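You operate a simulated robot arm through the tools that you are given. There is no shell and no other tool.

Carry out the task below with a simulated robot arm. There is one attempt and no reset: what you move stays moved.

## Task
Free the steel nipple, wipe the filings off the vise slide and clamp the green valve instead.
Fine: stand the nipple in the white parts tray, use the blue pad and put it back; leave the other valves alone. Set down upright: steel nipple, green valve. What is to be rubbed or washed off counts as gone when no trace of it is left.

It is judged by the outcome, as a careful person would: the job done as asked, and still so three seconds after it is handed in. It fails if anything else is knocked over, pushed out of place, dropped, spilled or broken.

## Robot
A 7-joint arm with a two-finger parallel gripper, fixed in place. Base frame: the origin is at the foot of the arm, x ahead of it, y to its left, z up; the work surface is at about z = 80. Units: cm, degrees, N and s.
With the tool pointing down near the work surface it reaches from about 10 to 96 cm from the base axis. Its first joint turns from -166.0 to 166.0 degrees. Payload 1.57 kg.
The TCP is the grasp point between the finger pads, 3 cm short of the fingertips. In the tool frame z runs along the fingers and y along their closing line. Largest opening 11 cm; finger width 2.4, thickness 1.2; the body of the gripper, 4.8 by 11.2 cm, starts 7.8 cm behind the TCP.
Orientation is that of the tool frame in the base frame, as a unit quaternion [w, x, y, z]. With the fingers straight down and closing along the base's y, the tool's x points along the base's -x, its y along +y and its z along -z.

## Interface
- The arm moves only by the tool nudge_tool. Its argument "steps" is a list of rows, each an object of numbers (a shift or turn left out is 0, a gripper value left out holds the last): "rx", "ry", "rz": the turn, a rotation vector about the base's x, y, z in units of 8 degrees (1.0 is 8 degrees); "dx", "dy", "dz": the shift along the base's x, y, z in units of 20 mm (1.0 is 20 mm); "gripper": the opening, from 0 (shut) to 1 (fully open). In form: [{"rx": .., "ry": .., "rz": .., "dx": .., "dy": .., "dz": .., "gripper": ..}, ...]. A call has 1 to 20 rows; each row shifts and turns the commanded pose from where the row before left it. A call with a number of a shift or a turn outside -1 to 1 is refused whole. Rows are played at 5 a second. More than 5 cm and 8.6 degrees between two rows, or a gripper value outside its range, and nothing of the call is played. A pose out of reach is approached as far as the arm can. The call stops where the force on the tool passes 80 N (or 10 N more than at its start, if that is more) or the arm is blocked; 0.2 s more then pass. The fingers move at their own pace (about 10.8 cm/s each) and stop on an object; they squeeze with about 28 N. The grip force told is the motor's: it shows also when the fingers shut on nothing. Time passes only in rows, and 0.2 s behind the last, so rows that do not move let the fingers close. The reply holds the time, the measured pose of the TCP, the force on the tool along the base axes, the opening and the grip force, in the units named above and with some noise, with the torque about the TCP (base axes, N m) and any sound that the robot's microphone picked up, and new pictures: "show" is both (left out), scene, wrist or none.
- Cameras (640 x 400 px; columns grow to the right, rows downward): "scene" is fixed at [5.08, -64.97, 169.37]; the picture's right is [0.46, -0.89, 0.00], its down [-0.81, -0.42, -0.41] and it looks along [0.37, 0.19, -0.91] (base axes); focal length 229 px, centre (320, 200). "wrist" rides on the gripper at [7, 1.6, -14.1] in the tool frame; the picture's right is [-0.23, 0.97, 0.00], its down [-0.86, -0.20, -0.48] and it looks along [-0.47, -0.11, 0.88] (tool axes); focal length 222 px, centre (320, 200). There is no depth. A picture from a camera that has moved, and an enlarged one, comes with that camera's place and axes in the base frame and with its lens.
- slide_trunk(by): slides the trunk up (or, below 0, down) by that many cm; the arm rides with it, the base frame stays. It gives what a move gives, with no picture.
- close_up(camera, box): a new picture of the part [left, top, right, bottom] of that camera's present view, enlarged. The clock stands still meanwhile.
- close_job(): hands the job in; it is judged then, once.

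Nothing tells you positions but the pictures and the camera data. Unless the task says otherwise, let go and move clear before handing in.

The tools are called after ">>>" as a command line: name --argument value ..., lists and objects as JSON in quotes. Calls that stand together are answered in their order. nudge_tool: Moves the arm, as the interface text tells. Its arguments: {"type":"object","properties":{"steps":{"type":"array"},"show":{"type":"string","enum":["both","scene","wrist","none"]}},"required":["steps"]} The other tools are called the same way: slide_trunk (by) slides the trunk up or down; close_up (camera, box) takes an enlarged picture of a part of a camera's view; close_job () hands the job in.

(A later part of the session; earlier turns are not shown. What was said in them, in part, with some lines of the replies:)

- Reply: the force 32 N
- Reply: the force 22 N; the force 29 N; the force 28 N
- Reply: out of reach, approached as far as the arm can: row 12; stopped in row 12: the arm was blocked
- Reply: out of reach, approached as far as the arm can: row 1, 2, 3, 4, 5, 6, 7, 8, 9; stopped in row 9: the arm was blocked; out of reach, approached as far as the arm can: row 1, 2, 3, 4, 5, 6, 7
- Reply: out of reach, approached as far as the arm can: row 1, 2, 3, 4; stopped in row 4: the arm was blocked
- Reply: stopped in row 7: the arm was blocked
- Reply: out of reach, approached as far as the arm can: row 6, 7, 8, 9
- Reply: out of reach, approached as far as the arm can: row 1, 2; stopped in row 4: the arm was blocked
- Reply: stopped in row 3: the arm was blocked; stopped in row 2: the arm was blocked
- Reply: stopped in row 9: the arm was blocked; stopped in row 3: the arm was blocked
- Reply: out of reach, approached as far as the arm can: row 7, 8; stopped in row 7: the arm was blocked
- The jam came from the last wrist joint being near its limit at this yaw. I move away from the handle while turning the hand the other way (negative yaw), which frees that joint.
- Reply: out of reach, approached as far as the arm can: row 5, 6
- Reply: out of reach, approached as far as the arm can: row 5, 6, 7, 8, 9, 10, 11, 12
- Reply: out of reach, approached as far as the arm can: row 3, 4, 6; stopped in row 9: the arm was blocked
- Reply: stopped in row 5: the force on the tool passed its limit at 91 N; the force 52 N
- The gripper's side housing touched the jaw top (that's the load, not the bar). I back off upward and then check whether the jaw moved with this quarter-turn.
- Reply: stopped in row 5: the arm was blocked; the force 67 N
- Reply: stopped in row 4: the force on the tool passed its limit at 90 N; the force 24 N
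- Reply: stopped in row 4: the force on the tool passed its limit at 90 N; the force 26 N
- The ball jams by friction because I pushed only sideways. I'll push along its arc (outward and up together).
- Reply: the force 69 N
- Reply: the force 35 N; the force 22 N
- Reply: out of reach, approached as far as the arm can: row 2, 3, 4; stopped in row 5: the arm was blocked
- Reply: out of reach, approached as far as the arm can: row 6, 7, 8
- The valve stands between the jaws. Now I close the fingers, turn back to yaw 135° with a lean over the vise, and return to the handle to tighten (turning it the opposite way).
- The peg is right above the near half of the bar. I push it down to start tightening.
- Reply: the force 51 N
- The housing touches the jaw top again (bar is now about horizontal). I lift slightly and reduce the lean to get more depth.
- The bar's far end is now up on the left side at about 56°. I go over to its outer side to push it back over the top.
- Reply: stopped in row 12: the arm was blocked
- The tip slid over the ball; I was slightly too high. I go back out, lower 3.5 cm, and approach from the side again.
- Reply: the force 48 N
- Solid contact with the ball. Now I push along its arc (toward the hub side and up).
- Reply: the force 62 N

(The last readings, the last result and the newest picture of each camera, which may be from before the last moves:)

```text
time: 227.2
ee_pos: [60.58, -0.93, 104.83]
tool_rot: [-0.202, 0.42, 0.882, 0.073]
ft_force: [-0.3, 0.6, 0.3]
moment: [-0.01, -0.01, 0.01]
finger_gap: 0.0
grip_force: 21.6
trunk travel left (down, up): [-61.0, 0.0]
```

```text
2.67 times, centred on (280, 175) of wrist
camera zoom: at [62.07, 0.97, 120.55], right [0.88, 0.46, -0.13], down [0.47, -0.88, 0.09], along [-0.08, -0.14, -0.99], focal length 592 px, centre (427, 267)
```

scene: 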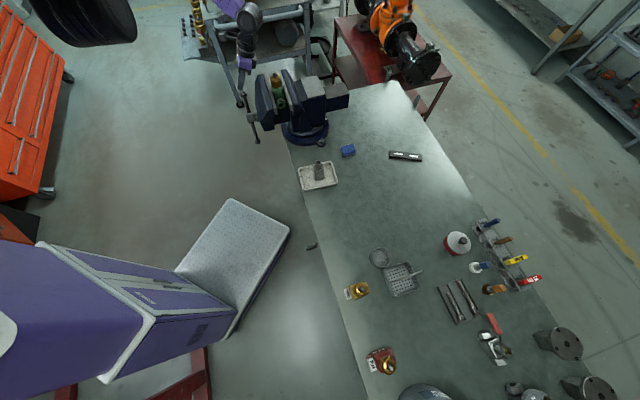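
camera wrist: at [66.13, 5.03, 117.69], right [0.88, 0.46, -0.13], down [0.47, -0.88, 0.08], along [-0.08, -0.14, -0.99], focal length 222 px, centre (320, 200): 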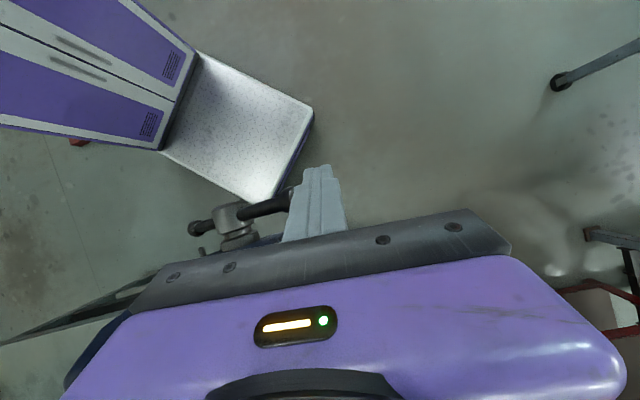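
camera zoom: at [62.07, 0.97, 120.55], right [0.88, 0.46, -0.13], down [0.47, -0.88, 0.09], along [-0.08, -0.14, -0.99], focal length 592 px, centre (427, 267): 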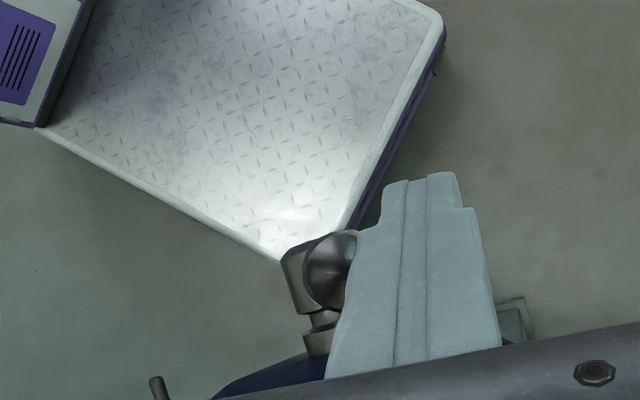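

The bar is about 23° from vertical. I continue pushing over the top toward the near side.

>>> nudge_tool --steps '[{"dx": -0.3, "dy": -0.3, "dz": 0.1}, {"dx": -0.3, "dy": -0.3, "dz": 0.05}, {"dx": -0.3, "dy": -0.3}, {"dx": -0.3, "dy": -0.3, "dz": -0.05}, {"dx": -0.32, "dy": -0.32, "dz": -0.1}, {"dx": -0.32, "dy": -0.32, "dz": -0.15}, {}]' --show "none"

>>> close_up --camera "wrist" --box '[160, 100, 400, 250]'

>>> close_up --camera "scene" --box '[210, 50, 310, 150]'

```text
time: 228.8
ee_pos: [56.96, -4.49, 104.62]
tool_rot: [-0.201, 0.42, 0.882, 0.075]
ft_force: [1.1, 0.4, -0.1]
moment: [0.01, -0.02, 0.0]
finger_gap: 0.02
grip_force: 21.4
trunk travel left (down, up): [-61.0, 0.0]
```

```text
2.67 times, centred on (280, 175) of wrist
camera zoom: at [58.45, -2.61, 120.34], right [0.88, 0.46, -0.13], down [0.47, -0.88, 0.08], along [-0.08, -0.14, -0.99], focal length 592 px, centre (427, 267)
```

zoom: 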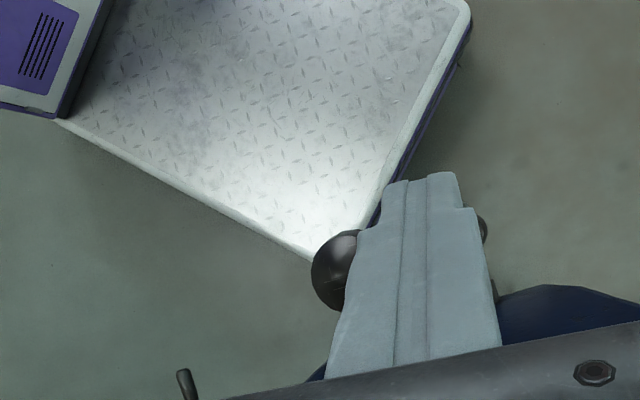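

```text
4.00 times, centred on (260, 100) of scene
camera zoom: at [5.08, -64.97, 169.37], right [0.46, -0.89, 0.0], down [-0.81, -0.42, -0.41], along [0.37, 0.19, -0.91], focal length 917 px, centre (560, 600)
```

zoom: 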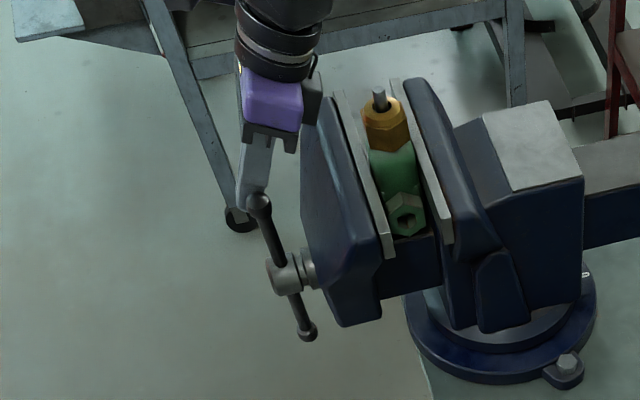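

>>> nudge_tool --steps '[{"dx": -0.36, "dy": -0.4, "dz": -0.03}, {"dx": -0.36, "dy": -0.4, "dz": -0.08}, {"dx": -0.36, "dy": -0.4, "dz": -0.14}, {"dx": -0.36, "dy": -0.4, "dz": -0.2}, {"dx": -0.34, "dy": -0.36, "dz": -0.27}, {"dx": -0.3, "dy": -0.31, "dz": -0.34}, {"dx": -0.27, "dy": -0.27, "dz": -0.4}, {}]' --show "none"

>>> close_up --camera "wrist" --box '[200, 80, 440, 230]'

>>> close_up --camera "scene" --box '[210, 50, 310, 150]'

```text
time: 230.6
ee_pos: [52.46, -9.48, 101.71]
tool_rot: [-0.2, 0.42, 0.882, 0.076]
ft_force: [0.8, 1.6, 1.0]
moment: [0.08, -0.04, -0.03]
finger_gap: 0.0
grip_force: 21.3
trunk travel left (down, up): [-61.0, 0.0]
```

```text
2.67 times, centred on (320, 155) of wrist
camera zoom: at [53.78, -7.73, 117.41], right [0.88, 0.46, -0.13], down [0.47, -0.88, 0.09], along [-0.08, -0.14, -0.99], focal length 592 px, centre (320, 320)
```

zoom: 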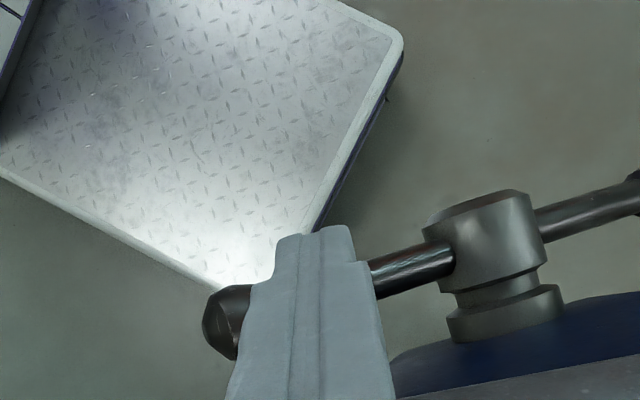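

```text
4.00 times, centred on (260, 100) of scene
camera zoom: at [5.08, -64.97, 169.37], right [0.46, -0.89, 0.0], down [-0.81, -0.42, -0.41], along [0.37, 0.19, -0.91], focal length 917 px, centre (560, 600)
```

zoom: 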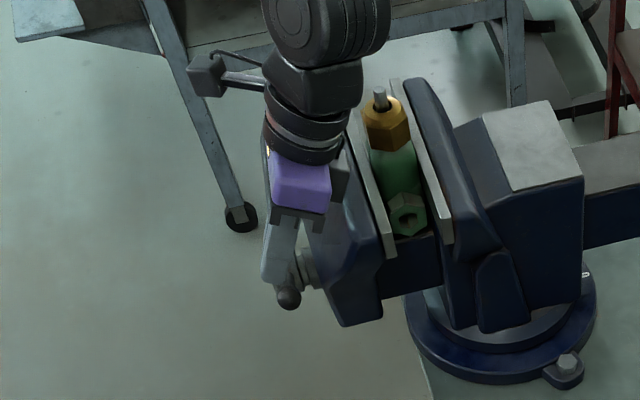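

The jaw has nearly reached the valve. I lift, straighten the lean, and push the bar down on the near side again.

>>> nudge_tool --steps '[{"dz": 0.8}, {"dz": 0.8, "rx": -0.46, "ry": -0.46}, {"rx": -0.46, "ry": -0.46, "dx": 0.15, "dy": 0.1}, {"rx": -0.46, "ry": -0.46, "dx": 0.15, "dy": 0.1}, {"rx": -0.46, "ry": -0.46, "dx": 0.18, "dy": 0.17}, {}]' --show "none"

>>> close_up --camera "wrist" --box '[200, 80, 440, 230]'

```text
time: 232.0
ee_pos: [53.41, -8.86, 104.9]
tool_rot: [-0.031, 0.429, 0.903, 0.014]
ft_force: [0.2, 0.0, -0.1]
moment: [-0.01, 0.0, 0.04]
finger_gap: 0.0
grip_force: 21.6
trunk travel left (down, up): [-61.0, 0.0]
```

```text
2.67 times, centred on (320, 155) of wrist
camera zoom: at [50.79, -3.03, 119.51], right [0.9, 0.44, -0.02], down [0.4, -0.81, 0.42], along [0.17, -0.38, -0.91], focal length 592 px, centre (320, 320)
```

zoom: 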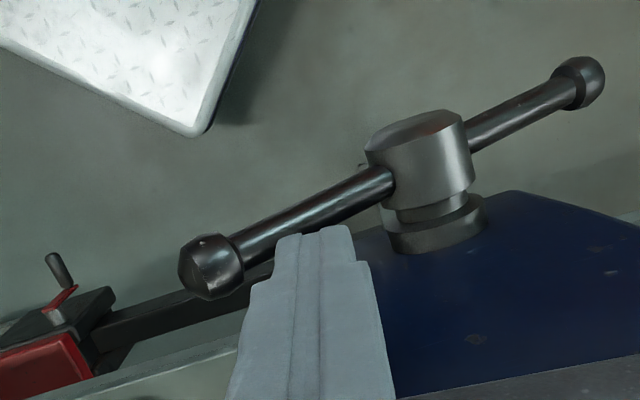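

>>> nudge_tool --steps '[{"dz": -0.6}, {"dz": -0.6}, {"dz": -0.5}, {"dz": -0.5}, {"dz": -0.5}, {"dz": -0.4}, {"dz": -0.4}, {"dz": -0.4}, {"dz": -0.3}, {}]' --show "none"

>>> close_up --camera "wrist" --box '[200, 80, 440, 230]'

>>> close_up --camera "scene" --box '[256, 50, 320, 120]'

```text
time: 234.2
ee_pos: [53.29, -8.85, 96.56]
tool_rot: [-0.031, 0.43, 0.902, 0.015]
ft_force: [-0.5, -3.0, 2.1]
moment: [-0.12, 0.04, 0.0]
finger_gap: 0.0
grip_force: 21.5
trunk travel left (down, up): [-61.0, 0.0]
```

```text
2.67 times, centred on (320, 155) of wrist
camera zoom: at [50.79, -3.04, 111.05], right [0.9, 0.44, -0.02], down [0.41, -0.81, 0.42], along [0.17, -0.38, -0.91], focal length 592 px, centre (320, 320)
```

zoom: 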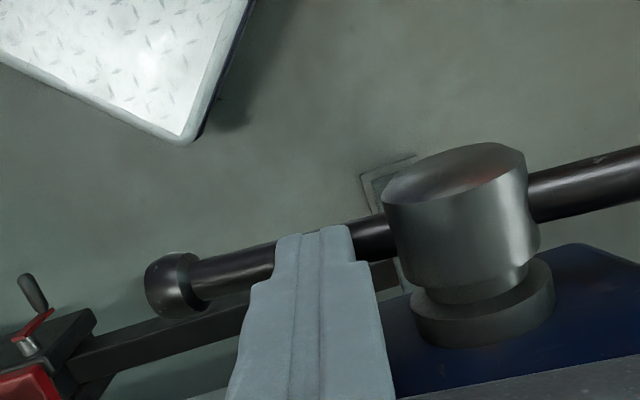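

```text
5.71 times, centred on (288, 85) of scene
camera zoom: at [5.08, -64.97, 169.37], right [0.46, -0.89, 0.0], down [-0.81, -0.42, -0.41], along [0.37, 0.19, -0.91], focal length 1311 px, centre (503, 857)
```

zoom: 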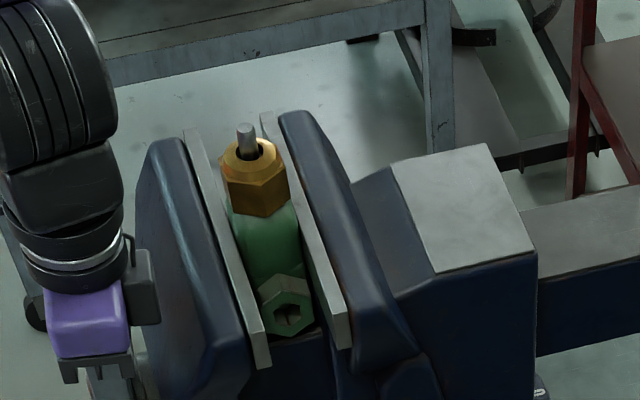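

>>> nudge_tool --steps '[{"dz": -0.3}, {"dz": -0.3}, {}]' --show "none"

>>> close_up --camera "scene" --box '[264, 70, 312, 120]'

```text
time: 235.0
ee_pos: [53.33, -8.7, 95.15]
tool_rot: [-0.032, 0.428, 0.903, 0.015]
ft_force: [-0.6, 0.5, -0.1]
moment: [0.02, 0.05, -0.03]
finger_gap: 0.0
grip_force: 21.0
trunk travel left (down, up): [-61.0, 0.0]
```

```text
8.00 times, centred on (288, 95) of scene
camera zoom: at [5.08, -64.97, 169.37], right [0.46, -0.89, 0.0], down [-0.81, -0.42, -0.41], along [0.37, 0.19, -0.91], focal length 1835 px, centre (576, 1040)
```

zoom: 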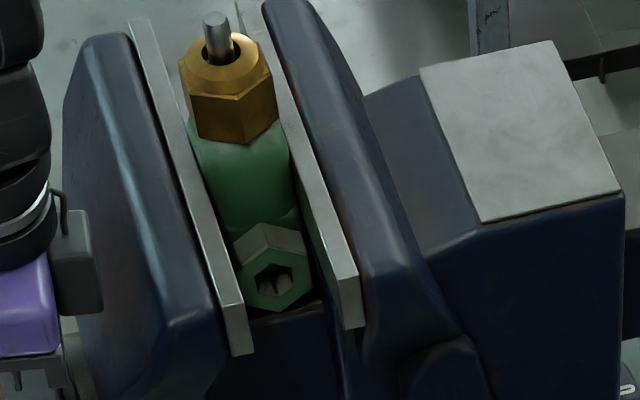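

Back to roughly the original jaw position, still with little resistance. I do another pass: rise, lean, and go around to the upper end on the far side.

>>> nudge_tool --steps '[{"dz": 0.8}, {"dz": 0.9}, {"dz": 0.9}, {"dz": 0.9}, {"dz": 0.9}, {"dz": 0.9, "rx": 0.46, "ry": 0.46}, {"dz": 0.9, "rx": 0.46, "ry": 0.46}, {"rx": 0.46, "ry": 0.46, "dx": 0.4, "dy": 0.4}, {"rx": 0.46, "ry": 0.46, "dx": 0.6, "dy": 0.6}, {"dx": 0.75, "dy": 0.78}, {"dx": 0.75, "dy": 0.78}, {"dx": 0.75, "dy": 0.78}, {"dx": 0.75, "dy": 0.78}, {"dx": 0.75, "dy": 0.78}, {"dx": 0.75, "dy": 0.78}, {}]' --show "none"

>>> close_up --camera "scene" --box '[210, 50, 310, 150]'

>>> close_up --camera "wrist" --box '[120, 80, 400, 250]'

```text
time: 238.4
ee_pos: [64.41, 2.54, 107.65]
tool_rot: [-0.202, 0.42, 0.882, 0.075]
ft_force: [0.1, 0.0, 0.6]
moment: [0.0, -0.02, -0.01]
finger_gap: 0.0
grip_force: 20.9
trunk travel left (down, up): [-61.0, 0.0]
```

```text
4.00 times, centred on (260, 100) of scene
camera zoom: at [5.08, -64.97, 169.37], right [0.46, -0.89, 0.0], down [-0.81, -0.42, -0.41], along [0.37, 0.19, -0.91], focal length 917 px, centre (560, 600)
```

zoom: 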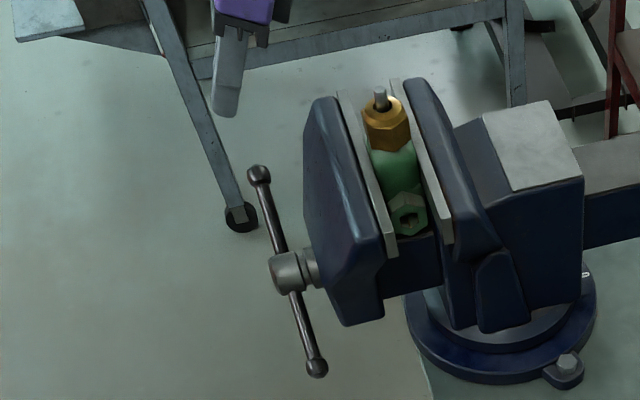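

```text
2.29 times, centred on (260, 165) of wrist
camera zoom: at [65.77, 4.41, 123.42], right [0.88, 0.46, -0.13], down [0.47, -0.88, 0.08], along [-0.08, -0.14, -0.99], focal length 508 px, centre (457, 280)
```

zoom: 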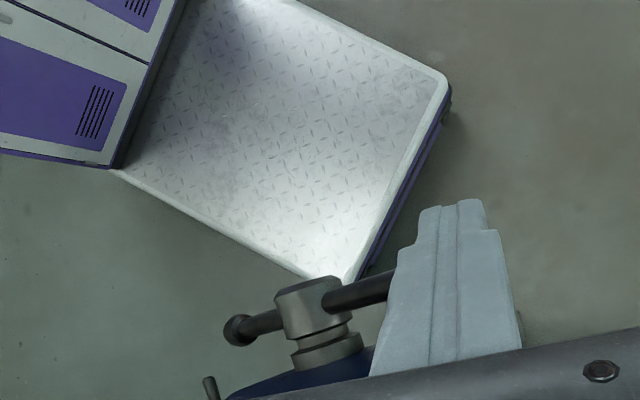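

>>> nudge_tool --steps '[{"dx": 0.28, "dy": -0.05}, {"dz": -0.6}, {"dz": -0.6}, {"dz": -0.6}, {"dz": -0.6}, {"dz": -0.5}, {"dz": -0.4}, {}, {"dx": -0.15, "dy": -0.15}, {"dx": -0.15, "dy": -0.15}, {"dx": -0.1, "dy": -0.1}, {}]' --show "none"

>>> close_up --camera "scene" --box '[210, 50, 310, 150]'

```text
time: 241.0
ee_pos: [64.22, 1.83, 101.05]
tool_rot: [-0.2, 0.419, 0.882, 0.076]
ft_force: [9.7, 11.1, 4.9]
moment: [0.21, -0.14, -0.02]
finger_gap: 0.01
grip_force: 20.8
trunk travel left (down, up): [-61.0, 0.0]
```

```text
4.00 times, centred on (260, 100) of scene
camera zoom: at [5.08, -64.97, 169.37], right [0.46, -0.89, 0.0], down [-0.81, -0.42, -0.41], along [0.37, 0.19, -0.91], focal length 917 px, centre (560, 600)
```

zoom: 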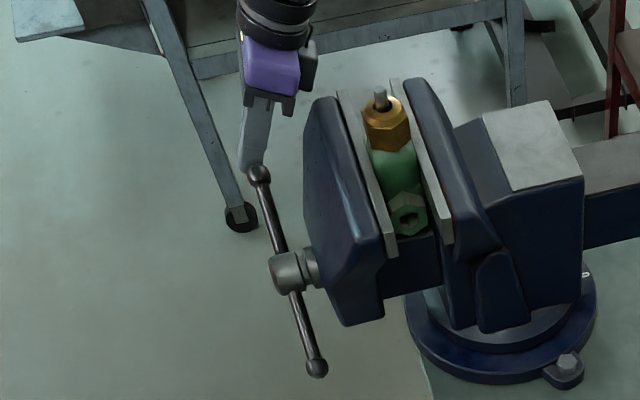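

>>> nudge_tool --steps '[{"dx": -0.12, "dy": -0.12, "dz": 0.26}, {"dx": -0.15, "dy": -0.15, "dz": 0.28}, {"dx": -0.17, "dy": -0.17, "dz": 0.26}, {"dx": -0.18, "dy": -0.18, "dz": 0.25}, {"dx": -0.19, "dy": -0.19, "dz": 0.23}, {}]' --show "none"

>>> close_up --camera "wrist" --box '[160, 100, 400, 250]'

>>> close_up --camera "scene" --box '[264, 70, 312, 120]'

```text
time: 242.4
ee_pos: [62.82, 0.3, 103.65]
tool_rot: [-0.2, 0.42, 0.882, 0.08]
ft_force: [29.8, 24.4, 31.3]
moment: [0.46, -0.46, -0.02]
finger_gap: 0.0
grip_force: 21.7
trunk travel left (down, up): [-61.0, 0.0]
```

```text
2.67 times, centred on (280, 175) of wrist
camera zoom: at [64.08, 2.06, 119.48], right [0.88, 0.46, -0.12], down [0.47, -0.88, 0.08], along [-0.07, -0.13, -0.99], focal length 592 px, centre (427, 267)
```

zoom: 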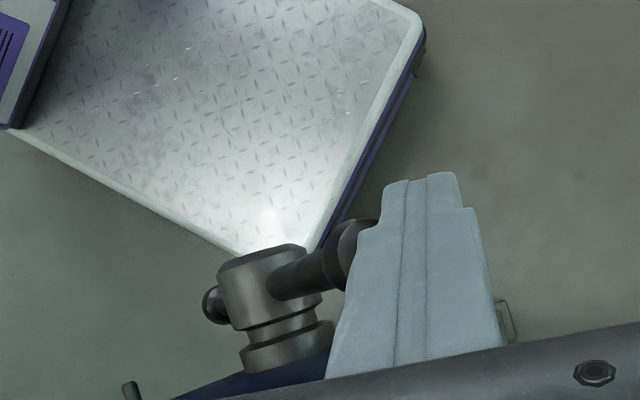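

```text
8.00 times, centred on (288, 95) of scene
camera zoom: at [5.08, -64.97, 169.37], right [0.46, -0.89, 0.0], down [-0.81, -0.42, -0.41], along [0.37, 0.19, -0.91], focal length 1835 px, centre (576, 1040)
```

zoom: 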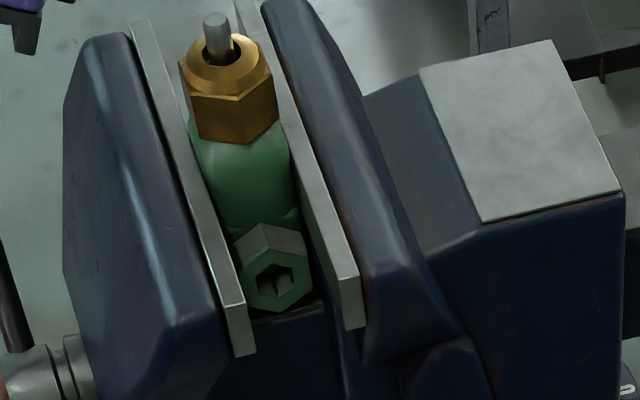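

>>> nudge_tool --steps '[{"dz": 0.1}, {"dx": -0.2, "dy": -0.2, "dz": 0.22}, {"dx": -0.2, "dy": -0.2, "dz": 0.2}, {"dx": -0.22, "dy": -0.22, "dz": 0.17}, {"dx": -0.22, "dy": -0.22, "dz": 0.15}, {}]' --show "none"

>>> close_up --camera "wrist" --box '[160, 100, 400, 250]'

>>> close_up --camera "scene" --box '[264, 70, 312, 120]'

```text
time: 243.8
ee_pos: [61.01, -1.26, 105.33]
tool_rot: [-0.2, 0.42, 0.882, 0.08]
ft_force: [31.8, 22.5, 35.9]
moment: [0.3, -0.46, 0.0]
finger_gap: 0.01
grip_force: 21.2
trunk travel left (down, up): [-61.0, 0.0]
```

```text
2.67 times, centred on (280, 175) of wrist
camera zoom: at [62.38, 0.35, 121.11], right [0.88, 0.46, -0.12], down [0.47, -0.88, 0.08], along [-0.07, -0.13, -0.99], focal length 592 px, centre (427, 267)
```

zoom: 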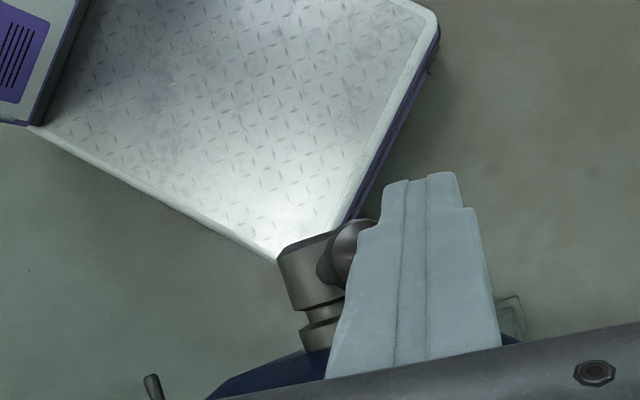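

```text
8.00 times, centred on (288, 95) of scene
camera zoom: at [5.08, -64.97, 169.37], right [0.46, -0.89, 0.0], down [-0.81, -0.42, -0.41], along [0.37, 0.19, -0.91], focal length 1835 px, centre (576, 1040)
```

zoom: 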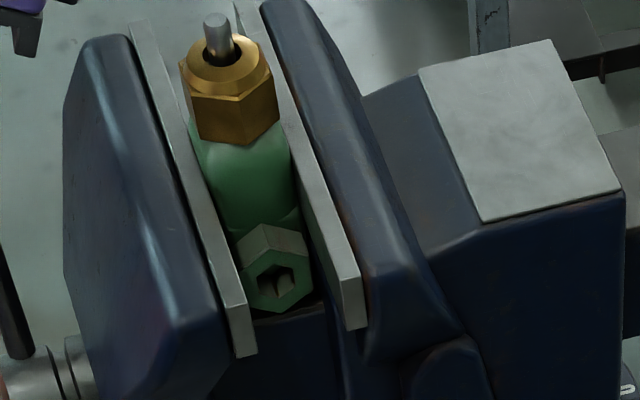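

>>> nudge_tool --steps '[{"dz": 0.1}, {"dx": -0.25, "dy": -0.25, "dz": 0.12}, {"dx": -0.25, "dy": -0.25, "dz": 0.08}, {"dx": -0.25, "dy": -0.25, "dz": 0.04}, {"dx": -0.25, "dy": -0.25, "dz": 0.0}, {}]' --show "none"

>>> close_up --camera "wrist" --box '[160, 100, 400, 250]'

>>> close_up --camera "scene" --box '[264, 70, 312, 120]'

```text
time: 245.2
ee_pos: [59.34, -3.1, 106.16]
tool_rot: [-0.2, 0.419, 0.882, 0.083]
ft_force: [41.3, 25.7, 52.2]
moment: [0.47, -0.69, 0.01]
finger_gap: 0.03
grip_force: 21.4
trunk travel left (down, up): [-61.0, 0.0]
```

```text
2.67 times, centred on (280, 175) of wrist
camera zoom: at [60.49, -1.59, 121.91], right [0.88, 0.46, -0.12], down [0.47, -0.88, 0.08], along [-0.07, -0.12, -0.99], focal length 592 px, centre (427, 267)
```

zoom: 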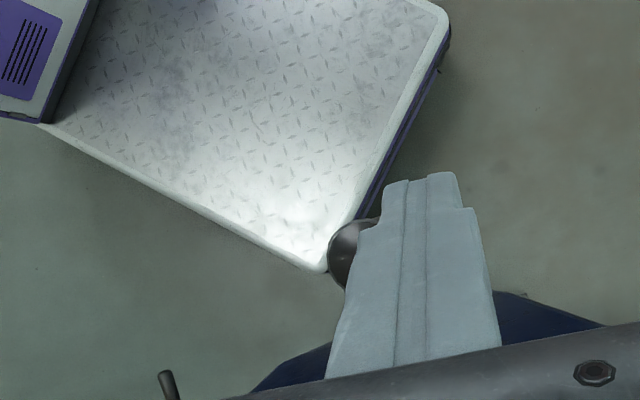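

```text
8.00 times, centred on (288, 95) of scene
camera zoom: at [5.08, -64.97, 169.37], right [0.46, -0.89, 0.0], down [-0.81, -0.42, -0.41], along [0.37, 0.19, -0.91], focal length 1835 px, centre (576, 1040)
```

zoom: 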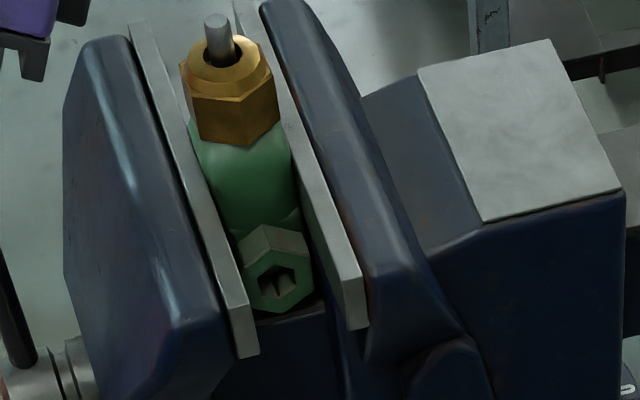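

>>> close_up --camera "scene" --box '[284, 90, 316, 116]'

>>> close_up --camera "scene" --box '[276, 66, 308, 92]'

```text
15.38 times, centred on (300, 103) of scene
camera zoom: at [5.08, -64.97, 169.37], right [0.46, -0.89, 0.0], down [-0.81, -0.42, -0.41], along [0.37, 0.19, -0.91], focal length 3528 px, centre (628, 1692)
```

zoom: 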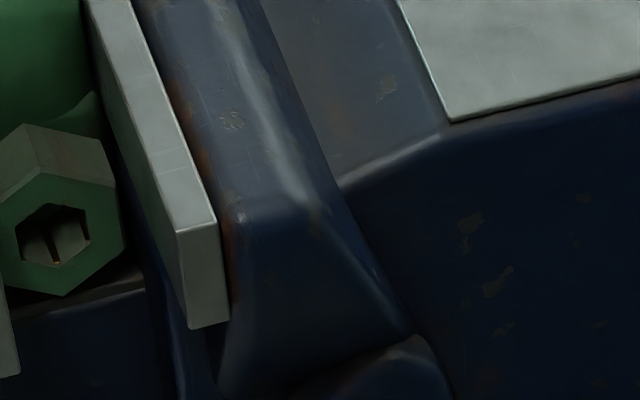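

```text
15.38 times, centred on (292, 79) of scene
camera zoom: at [5.08, -64.97, 169.37], right [0.46, -0.89, 0.0], down [-0.81, -0.42, -0.41], along [0.37, 0.19, -0.91], focal length 3528 px, centre (751, 2062)
```

zoom: 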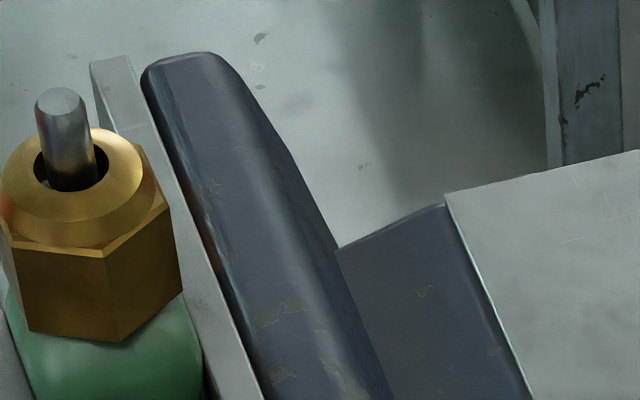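

>>> nudge_tool --steps '[{"dz": 0.15}, {"dx": -0.25, "dy": -0.25, "dz": 0.03}, {"dx": -0.25, "dy": -0.25, "dz": 0.0}, {"dx": -0.25, "dy": -0.25, "dz": -0.02}, {"dx": -0.25, "dy": -0.25, "dz": -0.04}, {}]' --show "none"

>>> close_up --camera "wrist" --box '[160, 100, 400, 250]'

>>> close_up --camera "scene" --box '[210, 50, 310, 150]'

```text
time: 246.4
ee_pos: [57.67, -4.85, 106.37]
tool_rot: [-0.196, 0.418, 0.883, 0.087]
ft_force: [8.1, 7.8, 10.0]
moment: [0.14, -0.09, -0.04]
finger_gap: 0.01
grip_force: 21.4
trunk travel left (down, up): [-61.0, 0.0]
stopped in row 5: the force on the tool passed its limit at 84 N (the readings are from after the stop); the commanded pose is now the measured one
```

```text
2.67 times, centred on (280, 175) of wrist
camera zoom: at [58.78, -3.36, 122.19], right [0.88, 0.46, -0.1], down [0.47, -0.88, 0.08], along [-0.06, -0.12, -0.99], focal length 592 px, centre (427, 267)
```

zoom: 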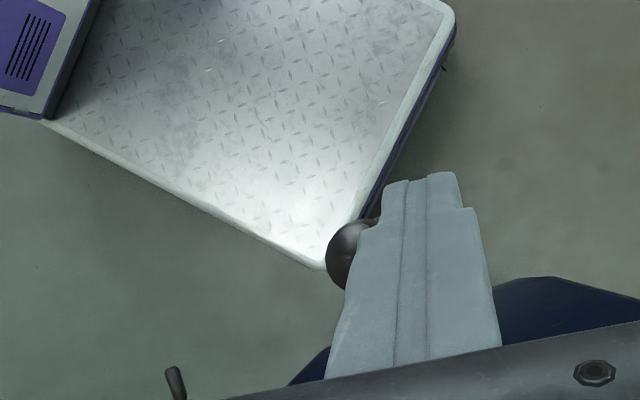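

```text
4.00 times, centred on (260, 100) of scene
camera zoom: at [5.08, -64.97, 169.37], right [0.46, -0.89, 0.0], down [-0.81, -0.42, -0.41], along [0.37, 0.19, -0.91], focal length 917 px, centre (560, 600)
```

zoom: 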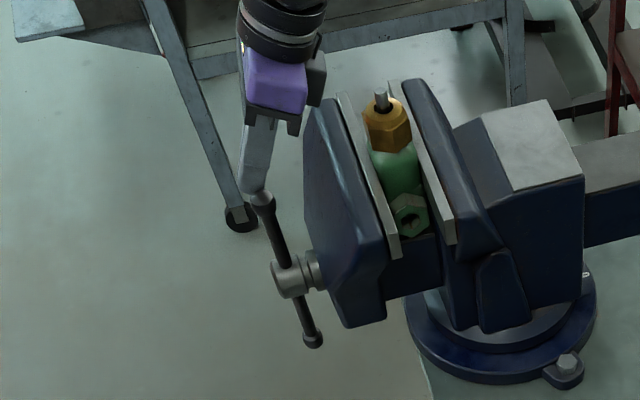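

Resistance has now jumped to over 80 N at the bar end — the valve is being gripped. I back the peg off and inspect the clamping from above.

>>> nudge_tool --steps '[{"dx": 0.3, "dy": 0.3}, {"dx": 0.4, "dy": 0.4, "dz": 0.2}, {"dz": 0.7}, {"dz": 0.7}, {"dz": 0.7}, {"dz": 0.5}, {"dx": 0.5, "dy": -0.4}, {"dx": 0.5, "dy": -0.4}, {"dx": 0.3, "dy": -0.5}, {}]'

>>> close_up --camera "scene" --box '[256, 50, 320, 120]'

>>> close_up --camera "wrist" --box '[200, 60, 440, 230]'

```text
time: 248.6
ee_pos: [61.65, -6.28, 112.1]
tool_rot: [-0.197, 0.419, 0.882, 0.086]
ft_force: [-0.2, -0.1, 0.2]
moment: [-0.02, 0.01, 0.04]
finger_gap: 0.0
grip_force: 20.9
trunk travel left (down, up): [-61.0, 0.0]
camera wrist: at [62.73, -4.66, 127.88], right [0.88, 0.46, -0.11], down [0.47, -0.88, 0.08], along [-0.06, -0.12, -0.99], focal length 222 px, centre (320, 200)
```

scene: 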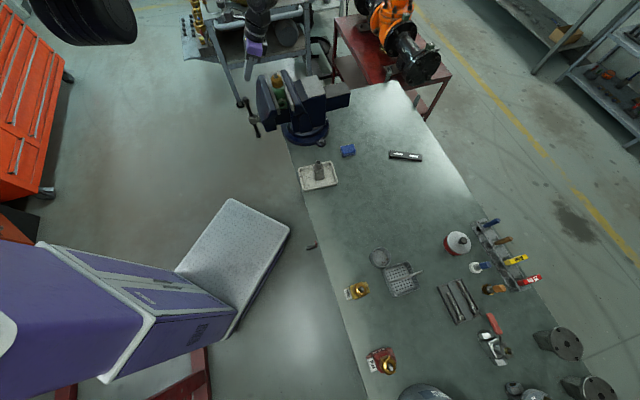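
wrist: 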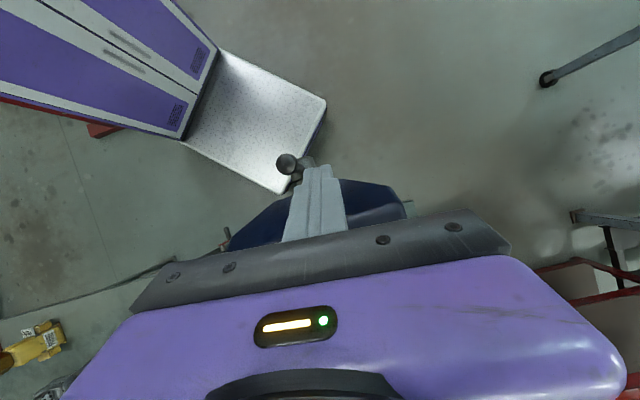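

```text
5.71 times, centred on (288, 85) of scene
camera zoom: at [5.08, -64.97, 169.37], right [0.46, -0.89, 0.0], down [-0.81, -0.42, -0.41], along [0.37, 0.19, -0.91], focal length 1311 px, centre (503, 857)
```

zoom: 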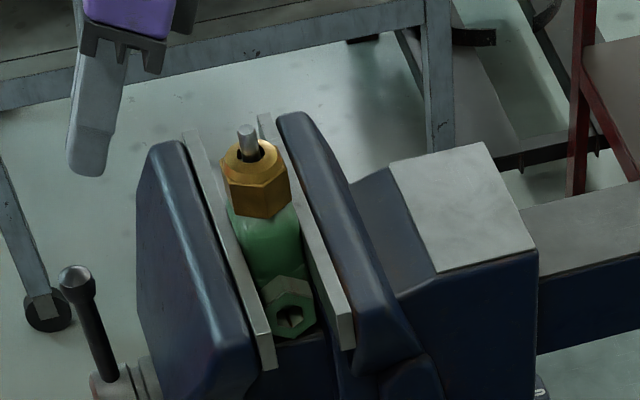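

```text
2.35 times, centred on (320, 145) of wrist
camera zoom: at [62.73, -4.66, 127.88], right [0.88, 0.46, -0.11], down [0.47, -0.88, 0.08], along [-0.06, -0.12, -0.99], focal length 523 px, centre (320, 329)
```

zoom: 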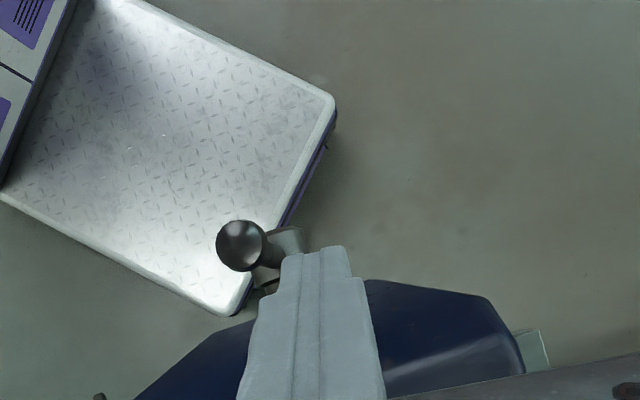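

>>> nudge_tool --steps '[{"dx": 0.4, "dy": -0.7, "dz": 0.8}, {"dx": 0.4, "dy": -0.7, "dz": 0.8}, {"dx": 0.4, "dy": -0.7, "dz": 0.8, "rx": -0.5, "ry": -0.5}, {"dx": 0.4, "dy": -0.7, "dz": 0.8, "rx": -0.5, "ry": -0.5}, {"dx": 0.4, "dy": -0.7, "rx": -0.5, "ry": -0.5}, {"dx": 0.3, "dy": -0.7, "rx": -0.5, "ry": -0.5}, {}]'

>>> close_up --camera "wrist" --box '[220, 60, 420, 200]'

```text
time: 250.2
ee_pos: [66.21, -14.47, 118.45]
tool_rot: [-0.012, 0.426, 0.904, 0.02]
ft_force: [0.1, -0.3, -0.3]
moment: [-0.01, 0.02, 0.0]
finger_gap: 0.02
grip_force: 21.3
trunk travel left (down, up): [-61.0, 0.0]
camera wrist: at [63.08, -8.73, 132.95], right [0.9, 0.44, 0.02], down [0.39, -0.81, 0.44], along [0.21, -0.39, -0.9], focal length 222 px, centre (320, 200)
```

scene: 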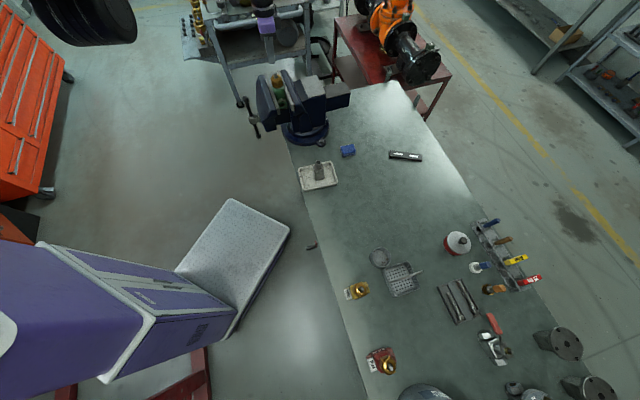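
wrist: 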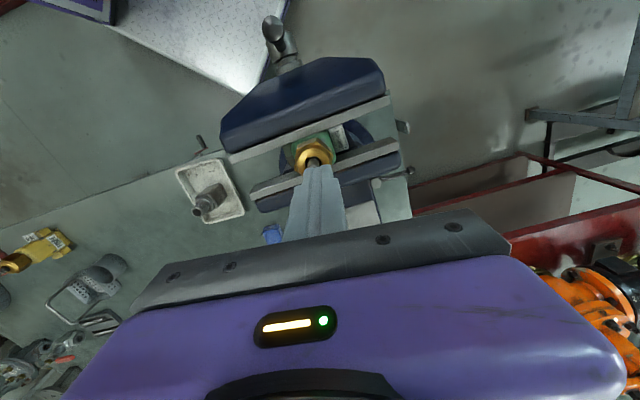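

```text
2.86 times, centred on (320, 130) of wrist
camera zoom: at [63.08, -8.73, 132.95], right [0.9, 0.44, 0.02], down [0.39, -0.81, 0.44], along [0.21, -0.39, -0.9], focal length 635 px, centre (320, 400)
```

zoom: 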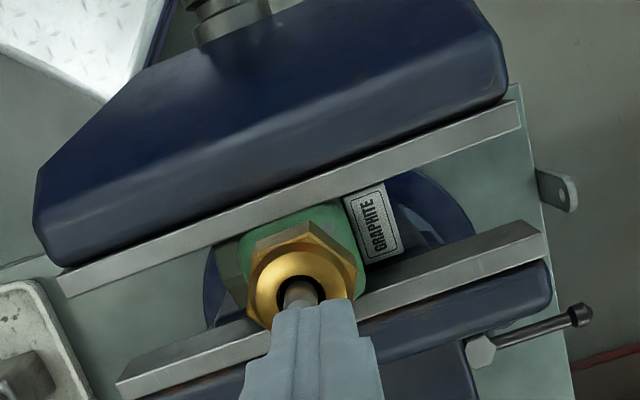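

The jaws now sit tight on both sides of the valve body. For certainty I give the handle one more firm push to confirm it is at its stop.

>>> nudge_tool --steps '[{"dx": -0.3, "dy": 0.7, "rx": 0.5, "ry": 0.5}, {"dx": -0.4, "dy": 0.7, "rx": 0.5, "ry": 0.5}, {"dx": -0.4, "dy": 0.7, "rx": 0.5, "ry": 0.5, "dz": -0.6}, {"dx": -0.4, "dy": 0.7, "rx": 0.5, "ry": 0.5, "dz": -0.6}, {"dx": -0.4, "dy": 0.7, "dz": -0.6}, {"dx": -0.4, "dy": 0.7, "dz": -0.6}, {"dx": -0.3, "dy": 0.5}, {"dx": -0.5, "dy": 0.4}, {"dx": -0.5, "dy": 0.4}, {}]' --show "none"

>>> close_up --camera "wrist" --box '[160, 100, 400, 250]'

```text
time: 252.4
ee_pos: [59.03, -3.54, 113.57]
tool_rot: [-0.198, 0.418, 0.883, 0.085]
ft_force: [0.5, -0.2, -1.1]
moment: [0.01, 0.03, 0.0]
finger_gap: 0.03
grip_force: 21.3
trunk travel left (down, up): [-61.0, 0.0]
```

```text
2.67 times, centred on (280, 175) of wrist
camera zoom: at [60.14, -2.04, 129.4], right [0.88, 0.46, -0.11], down [0.47, -0.88, 0.08], along [-0.06, -0.12, -0.99], focal length 592 px, centre (427, 267)
```

zoom: 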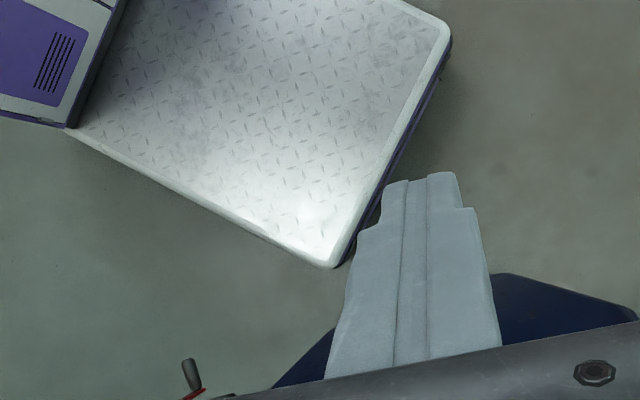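

>>> nudge_tool --steps '[{"dx": 0.15, "dy": 0.15}, {"dz": -0.6}, {"dz": -0.6}, {"dz": -0.6}, {"dz": -0.6}, {"dz": -0.6}, {"dz": -0.5}, {}, {"dx": -0.15, "dy": -0.15}, {"dx": -0.15, "dy": -0.15}, {"dx": -0.15, "dy": -0.15}, {"dx": -0.12, "dy": -0.12}, {}]' --show "none"

>>> close_up --camera "wrist" --box '[160, 100, 400, 250]'

```text
time: 255.2
ee_pos: [58.59, -4.08, 106.82]
tool_rot: [-0.195, 0.419, 0.882, 0.089]
ft_force: [34.5, 25.7, 19.6]
moment: [0.71, -0.93, -0.09]
finger_gap: 0.0
grip_force: 21.3
trunk travel left (down, up): [-61.0, 0.0]
```

```text
2.67 times, centred on (280, 175) of wrist
camera zoom: at [59.57, -2.69, 122.54], right [0.88, 0.46, -0.1], down [0.46, -0.88, 0.08], along [-0.05, -0.11, -0.99], focal length 592 px, centre (427, 267)
```

zoom: 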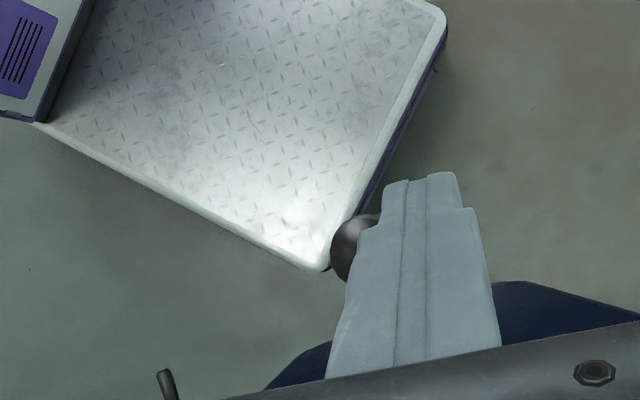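

>>> nudge_tool --steps '[{"dx": -0.1, "dy": -0.1}, {"dx": -0.1, "dy": -0.1}, {"dx": -0.1, "dy": -0.1}, {}]' --show "none"

>>> nudge_tool --steps '[{"dx": -0.1, "dy": -0.1}, {"dx": -0.1, "dy": -0.1}, {"dx": -0.1, "dy": -0.1}, {"dx": -0.1, "dy": -0.1}, {}]' --show "none"

```text
time: 256.2
ee_pos: [58.08, -4.74, 106.76]
tool_rot: [-0.195, 0.418, 0.882, 0.093]
ft_force: [43.5, 25.0, 47.1]
moment: [0.54, -0.87, -0.01]
finger_gap: 0.0
grip_force: 21.6
trunk travel left (down, up): [-61.0, 0.0]
```

```text
time: 257.0
ee_pos: [57.64, -5.08, 106.84]
tool_rot: [-0.192, 0.417, 0.883, 0.099]
ft_force: [6.9, 8.2, 10.2]
moment: [0.21, -0.14, -0.08]
finger_gap: 0.0
grip_force: 21.3
trunk travel left (down, up): [-61.0, 0.0]
stopped in row 4: the force on the tool passed its limit at 80 N (the readings are from after the stop); the commanded pose is now the measured one
```

The handle is hard against its stop (over 80 N), so the valve is firmly clamped. I withdraw the peg, rise and move clear for a final inspection.

>>> nudge_tool --steps '[{"dx": 0.3, "dy": 0.3}, {"dx": 0.4, "dy": 0.4, "dz": 0.2}, {"dz": 0.7}, {"dz": 0.7}, {"dz": 0.7}, {"dz": 0.5}, {"dx": 0.5, "dy": -0.4}, {"dx": 0.5, "dy": -0.4}, {"dx": 0.3, "dy": -0.5, "dz": 0.5}, {"dx": 0.4, "dy": -0.7, "dz": 0.8}, {"dx": 0.4, "dy": -0.7, "dz": 0.8}, {"dx": 0.4, "dy": -0.7, "dz": 0.8, "rx": -0.5, "ry": -0.5}, {"dx": 0.4, "dy": -0.7, "dz": 0.8, "rx": -0.5, "ry": -0.5}, {"dx": 0.4, "dy": -0.7, "rx": -0.5, "ry": -0.5}, {"dx": 0.3, "dy": -0.7, "rx": -0.5, "ry": -0.5}, {"dx": -0.2, "dy": -0.9}, {"dx": -0.3, "dy": -0.9}, {"dx": -0.3, "dy": -0.9}, {"dx": -0.3, "dy": -0.9}, {}]'

>>> close_up --camera "scene" --box '[256, 50, 320, 120]'

>>> close_up --camera "wrist" --box '[240, 20, 480, 200]'

```text
time: 261.2
ee_pos: [64.05, -22.1, 119.68]
tool_rot: [-0.009, 0.423, 0.906, 0.03]
ft_force: [-0.9, 0.0, 0.0]
moment: [-0.02, 0.02, 0.0]
finger_gap: 0.0
grip_force: 21.2
trunk travel left (down, up): [-61.0, 0.0]
camera wrist: at [60.61, -16.47, 134.31], right [0.89, 0.45, 0.04], down [0.39, -0.81, 0.43], along [0.22, -0.37, -0.9], focal length 222 px, centre (320, 200)
```

scene: 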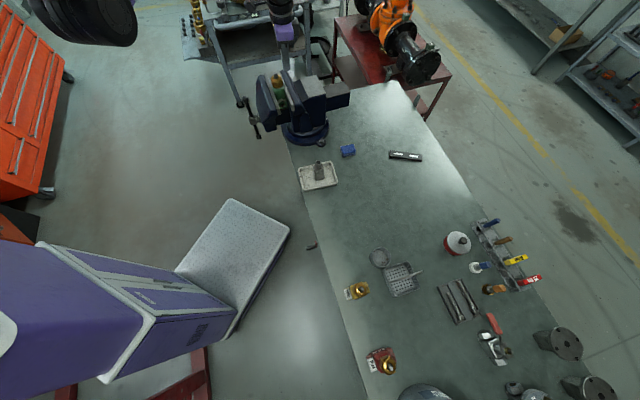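
wrist: 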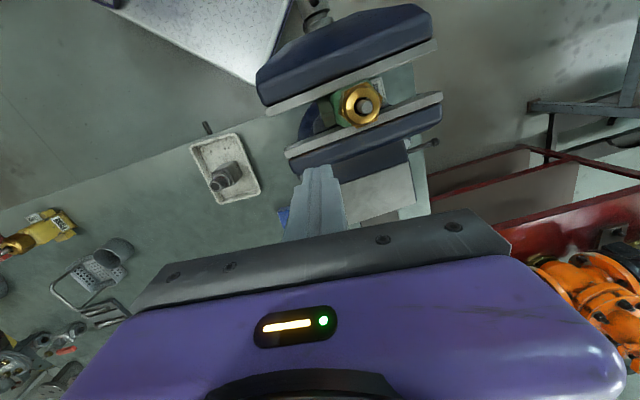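

```text
5.71 times, centred on (288, 85) of scene
camera zoom: at [5.08, -64.97, 169.37], right [0.46, -0.89, 0.0], down [-0.81, -0.42, -0.41], along [0.37, 0.19, -0.91], focal length 1311 px, centre (503, 857)
```

zoom: 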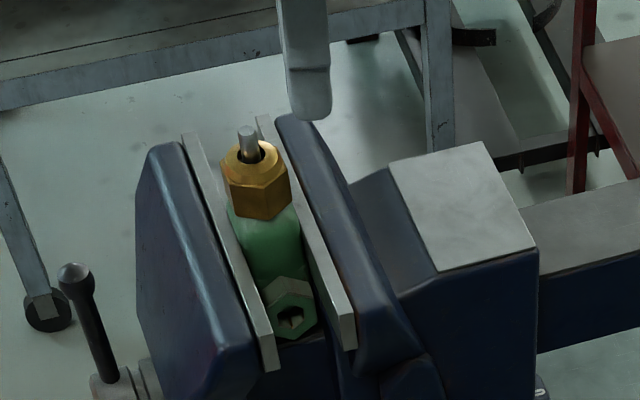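

```text
2.22 times, centred on (360, 110) of wrist
camera zoom: at [60.61, -16.47, 134.31], right [0.89, 0.45, 0.04], down [0.39, -0.81, 0.43], along [0.22, -0.37, -0.9], focal length 494 px, centre (231, 400)
```

zoom: 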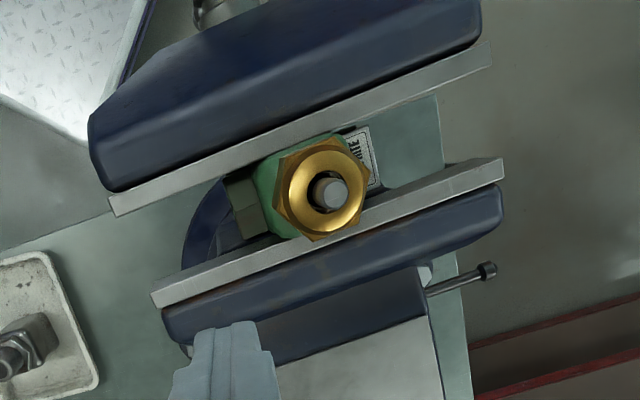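

>>> close_up --camera "scene" --box '[318, 70, 366, 106]'

>>> close_up --camera "scene" --box '[280, 130, 380, 200]'

>>> close_up --camera "wrist" --box '[270, 180, 430, 250]'

```text
11.11 times, centred on (342, 88) of scene
camera zoom: at [5.08, -64.97, 169.37], right [0.46, -0.89, 0.0], down [-0.81, -0.42, -0.41], along [0.37, 0.19, -0.91], focal length 2548 px, centre (76, 1444)
```

zoom: 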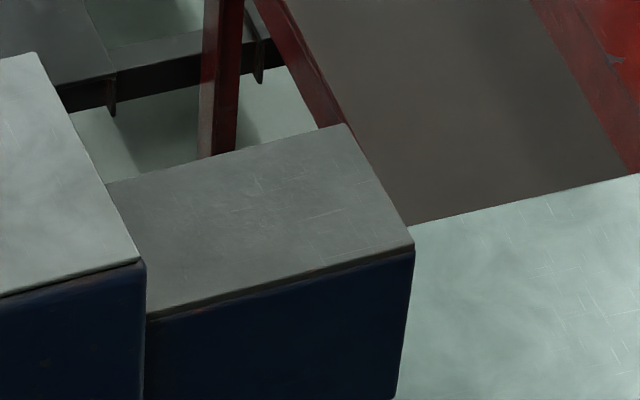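

```text
5.71 times, centred on (330, 165) of scene
camera zoom: at [5.08, -64.97, 169.37], right [0.46, -0.89, 0.0], down [-0.81, -0.42, -0.41], along [0.37, 0.19, -0.91], focal length 1311 px, centre (263, 400)
```

zoom: 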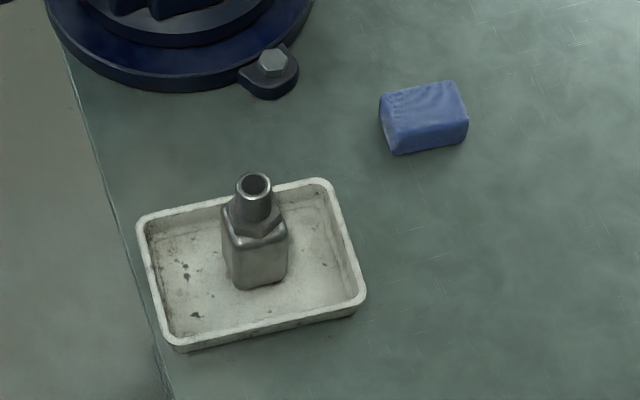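

```text
4.00 times, centred on (350, 215) of wrist
camera zoom: at [60.61, -16.47, 134.31], right [0.89, 0.45, 0.04], down [0.39, -0.81, 0.43], along [0.22, -0.37, -0.9], focal length 888 px, centre (200, 140)
```

zoom: 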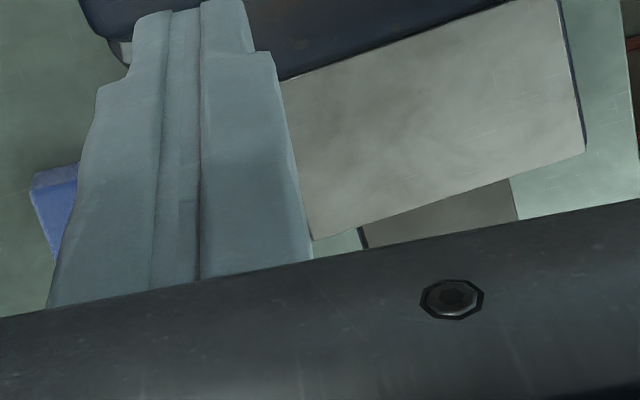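

Everything looks in place. I take one more close look at the rear slide with the wrist camera, which also takes the arm clear of the vise.

>>> nudge_tool --steps '[{"dx": 0.6, "dy": -0.9, "dz": 0.3}, {"dx": 0.8, "dy": -0.9}, {"dx": 0.9, "dy": -0.9}, {"dx": 0.9, "dy": -0.9}, {"dx": 0.9, "dy": -0.9}, {"dx": 0.9, "dy": -0.9}, {"dx": 0.9, "dy": -0.9}, {"dx": 0.9, "dy": -0.5}, {"dx": 0.9}, {}]'

>>> close_up --camera "wrist" --box '[260, 20, 420, 160]'

```text
time: 263.4
ee_pos: [79.35, -35.68, 120.37]
tool_rot: [-0.009, 0.423, 0.906, 0.03]
ft_force: [-0.8, -0.1, 0.0]
moment: [-0.04, 0.0, -0.02]
finger_gap: 0.0
grip_force: 21.5
trunk travel left (down, up): [-61.0, 0.0]
camera wrist: at [76.03, -30.0, 134.88], right [0.89, 0.45, 0.04], down [0.39, -0.81, 0.43], along [0.22, -0.37, -0.9], focal length 222 px, centre (320, 200)
```

scene: 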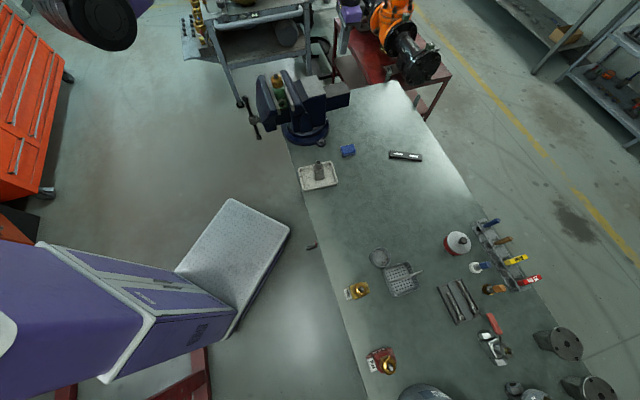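
wrist: 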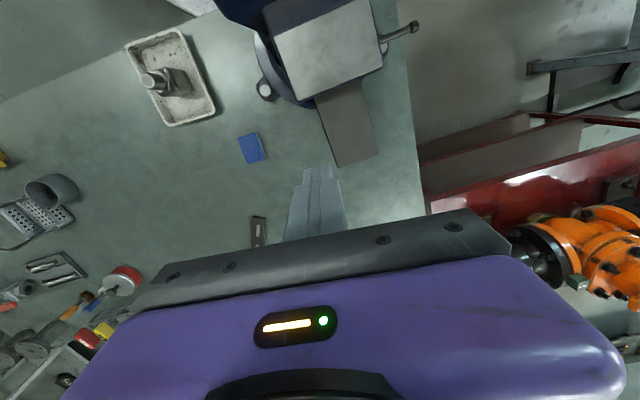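

```text
2.86 times, centred on (340, 90) of wrist
camera zoom: at [76.03, -30.0, 134.88], right [0.89, 0.45, 0.04], down [0.39, -0.81, 0.43], along [0.22, -0.37, -0.9], focal length 635 px, centre (263, 514)
```

zoom: 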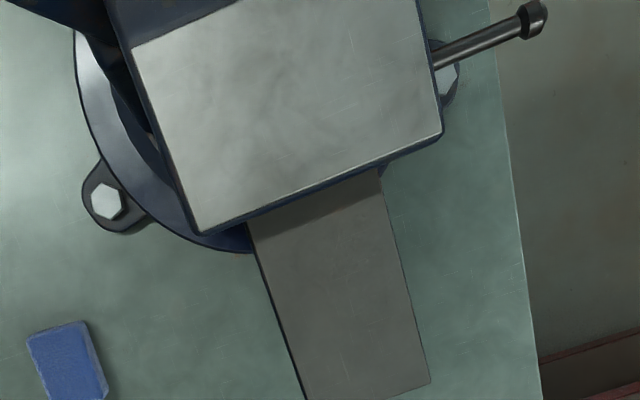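

>>> close_up --camera "scene" --box '[268, 66, 312, 116]'

>>> close_up --camera "scene" --box '[320, 140, 560, 400]'

```text
8.00 times, centred on (290, 91) of scene
camera zoom: at [5.08, -64.97, 169.37], right [0.46, -0.89, 0.0], down [-0.81, -0.42, -0.41], along [0.37, 0.19, -0.91], focal length 1835 px, centre (560, 1072)
```

zoom: 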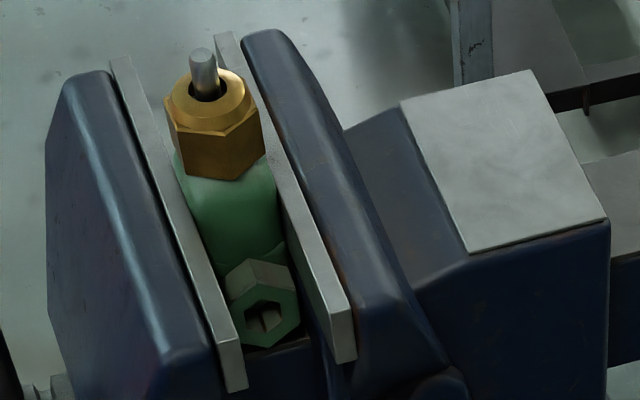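

```text
1.54 times, centred on (440, 270) of scene
camera zoom: at [5.08, -64.97, 169.37], right [0.46, -0.89, 0.0], down [-0.81, -0.42, -0.41], along [0.37, 0.19, -0.91], focal length 353 px, centre (135, 92)
```

zoom: 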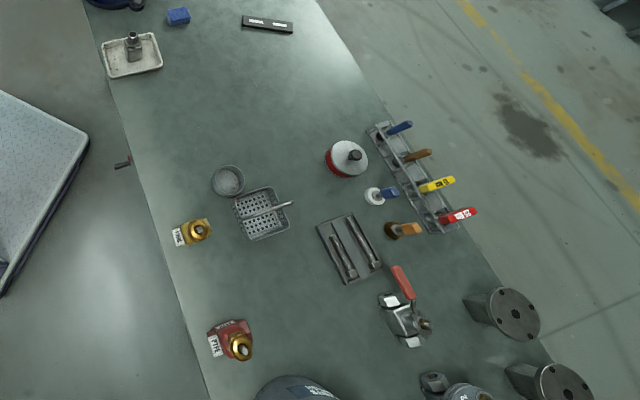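

The nipple stands in the tray, the pad is back in its place and the slide is clean. The green valve is clamped upright, the other valves are untouched, and the arm is clear of everything. I hand the job in.

>>> close_job

```text
The job is handed in.
```

I finished the job and handed it in; I haven't seen the judge's verdict.

- **Steel nipple:** I opened the vise with its handle, lifted the nipple out and stood it upright in the white tray.
- **Vise slide:** I wiped the filings off with the blue pad before loosening the vise, because opening it would have drawn that part of the slide under the body. Close views afterwards show no filings. One tiny orange spot near the vise body did not come off. It looks like rust in the metal.
- **Blue pad:** It is back in its original spot, within about 2 mm.
- **Green valve:** It stands upright on the slide between the jaws, with its ports along them. I tightened the handle until the arm's 80 N force limit stopped it, then pushed it again and it stopped at the same point. I did not pull on the valve to test the hold.
- **Everything else:** The other valves and tools look undisturbed in the last pictures, and the arm is clear of the bench.

While I was turning the handle, the gripper housing pressed on the jaw top twice (about 90 N at the peak). No damage or movement of the vise is visible.
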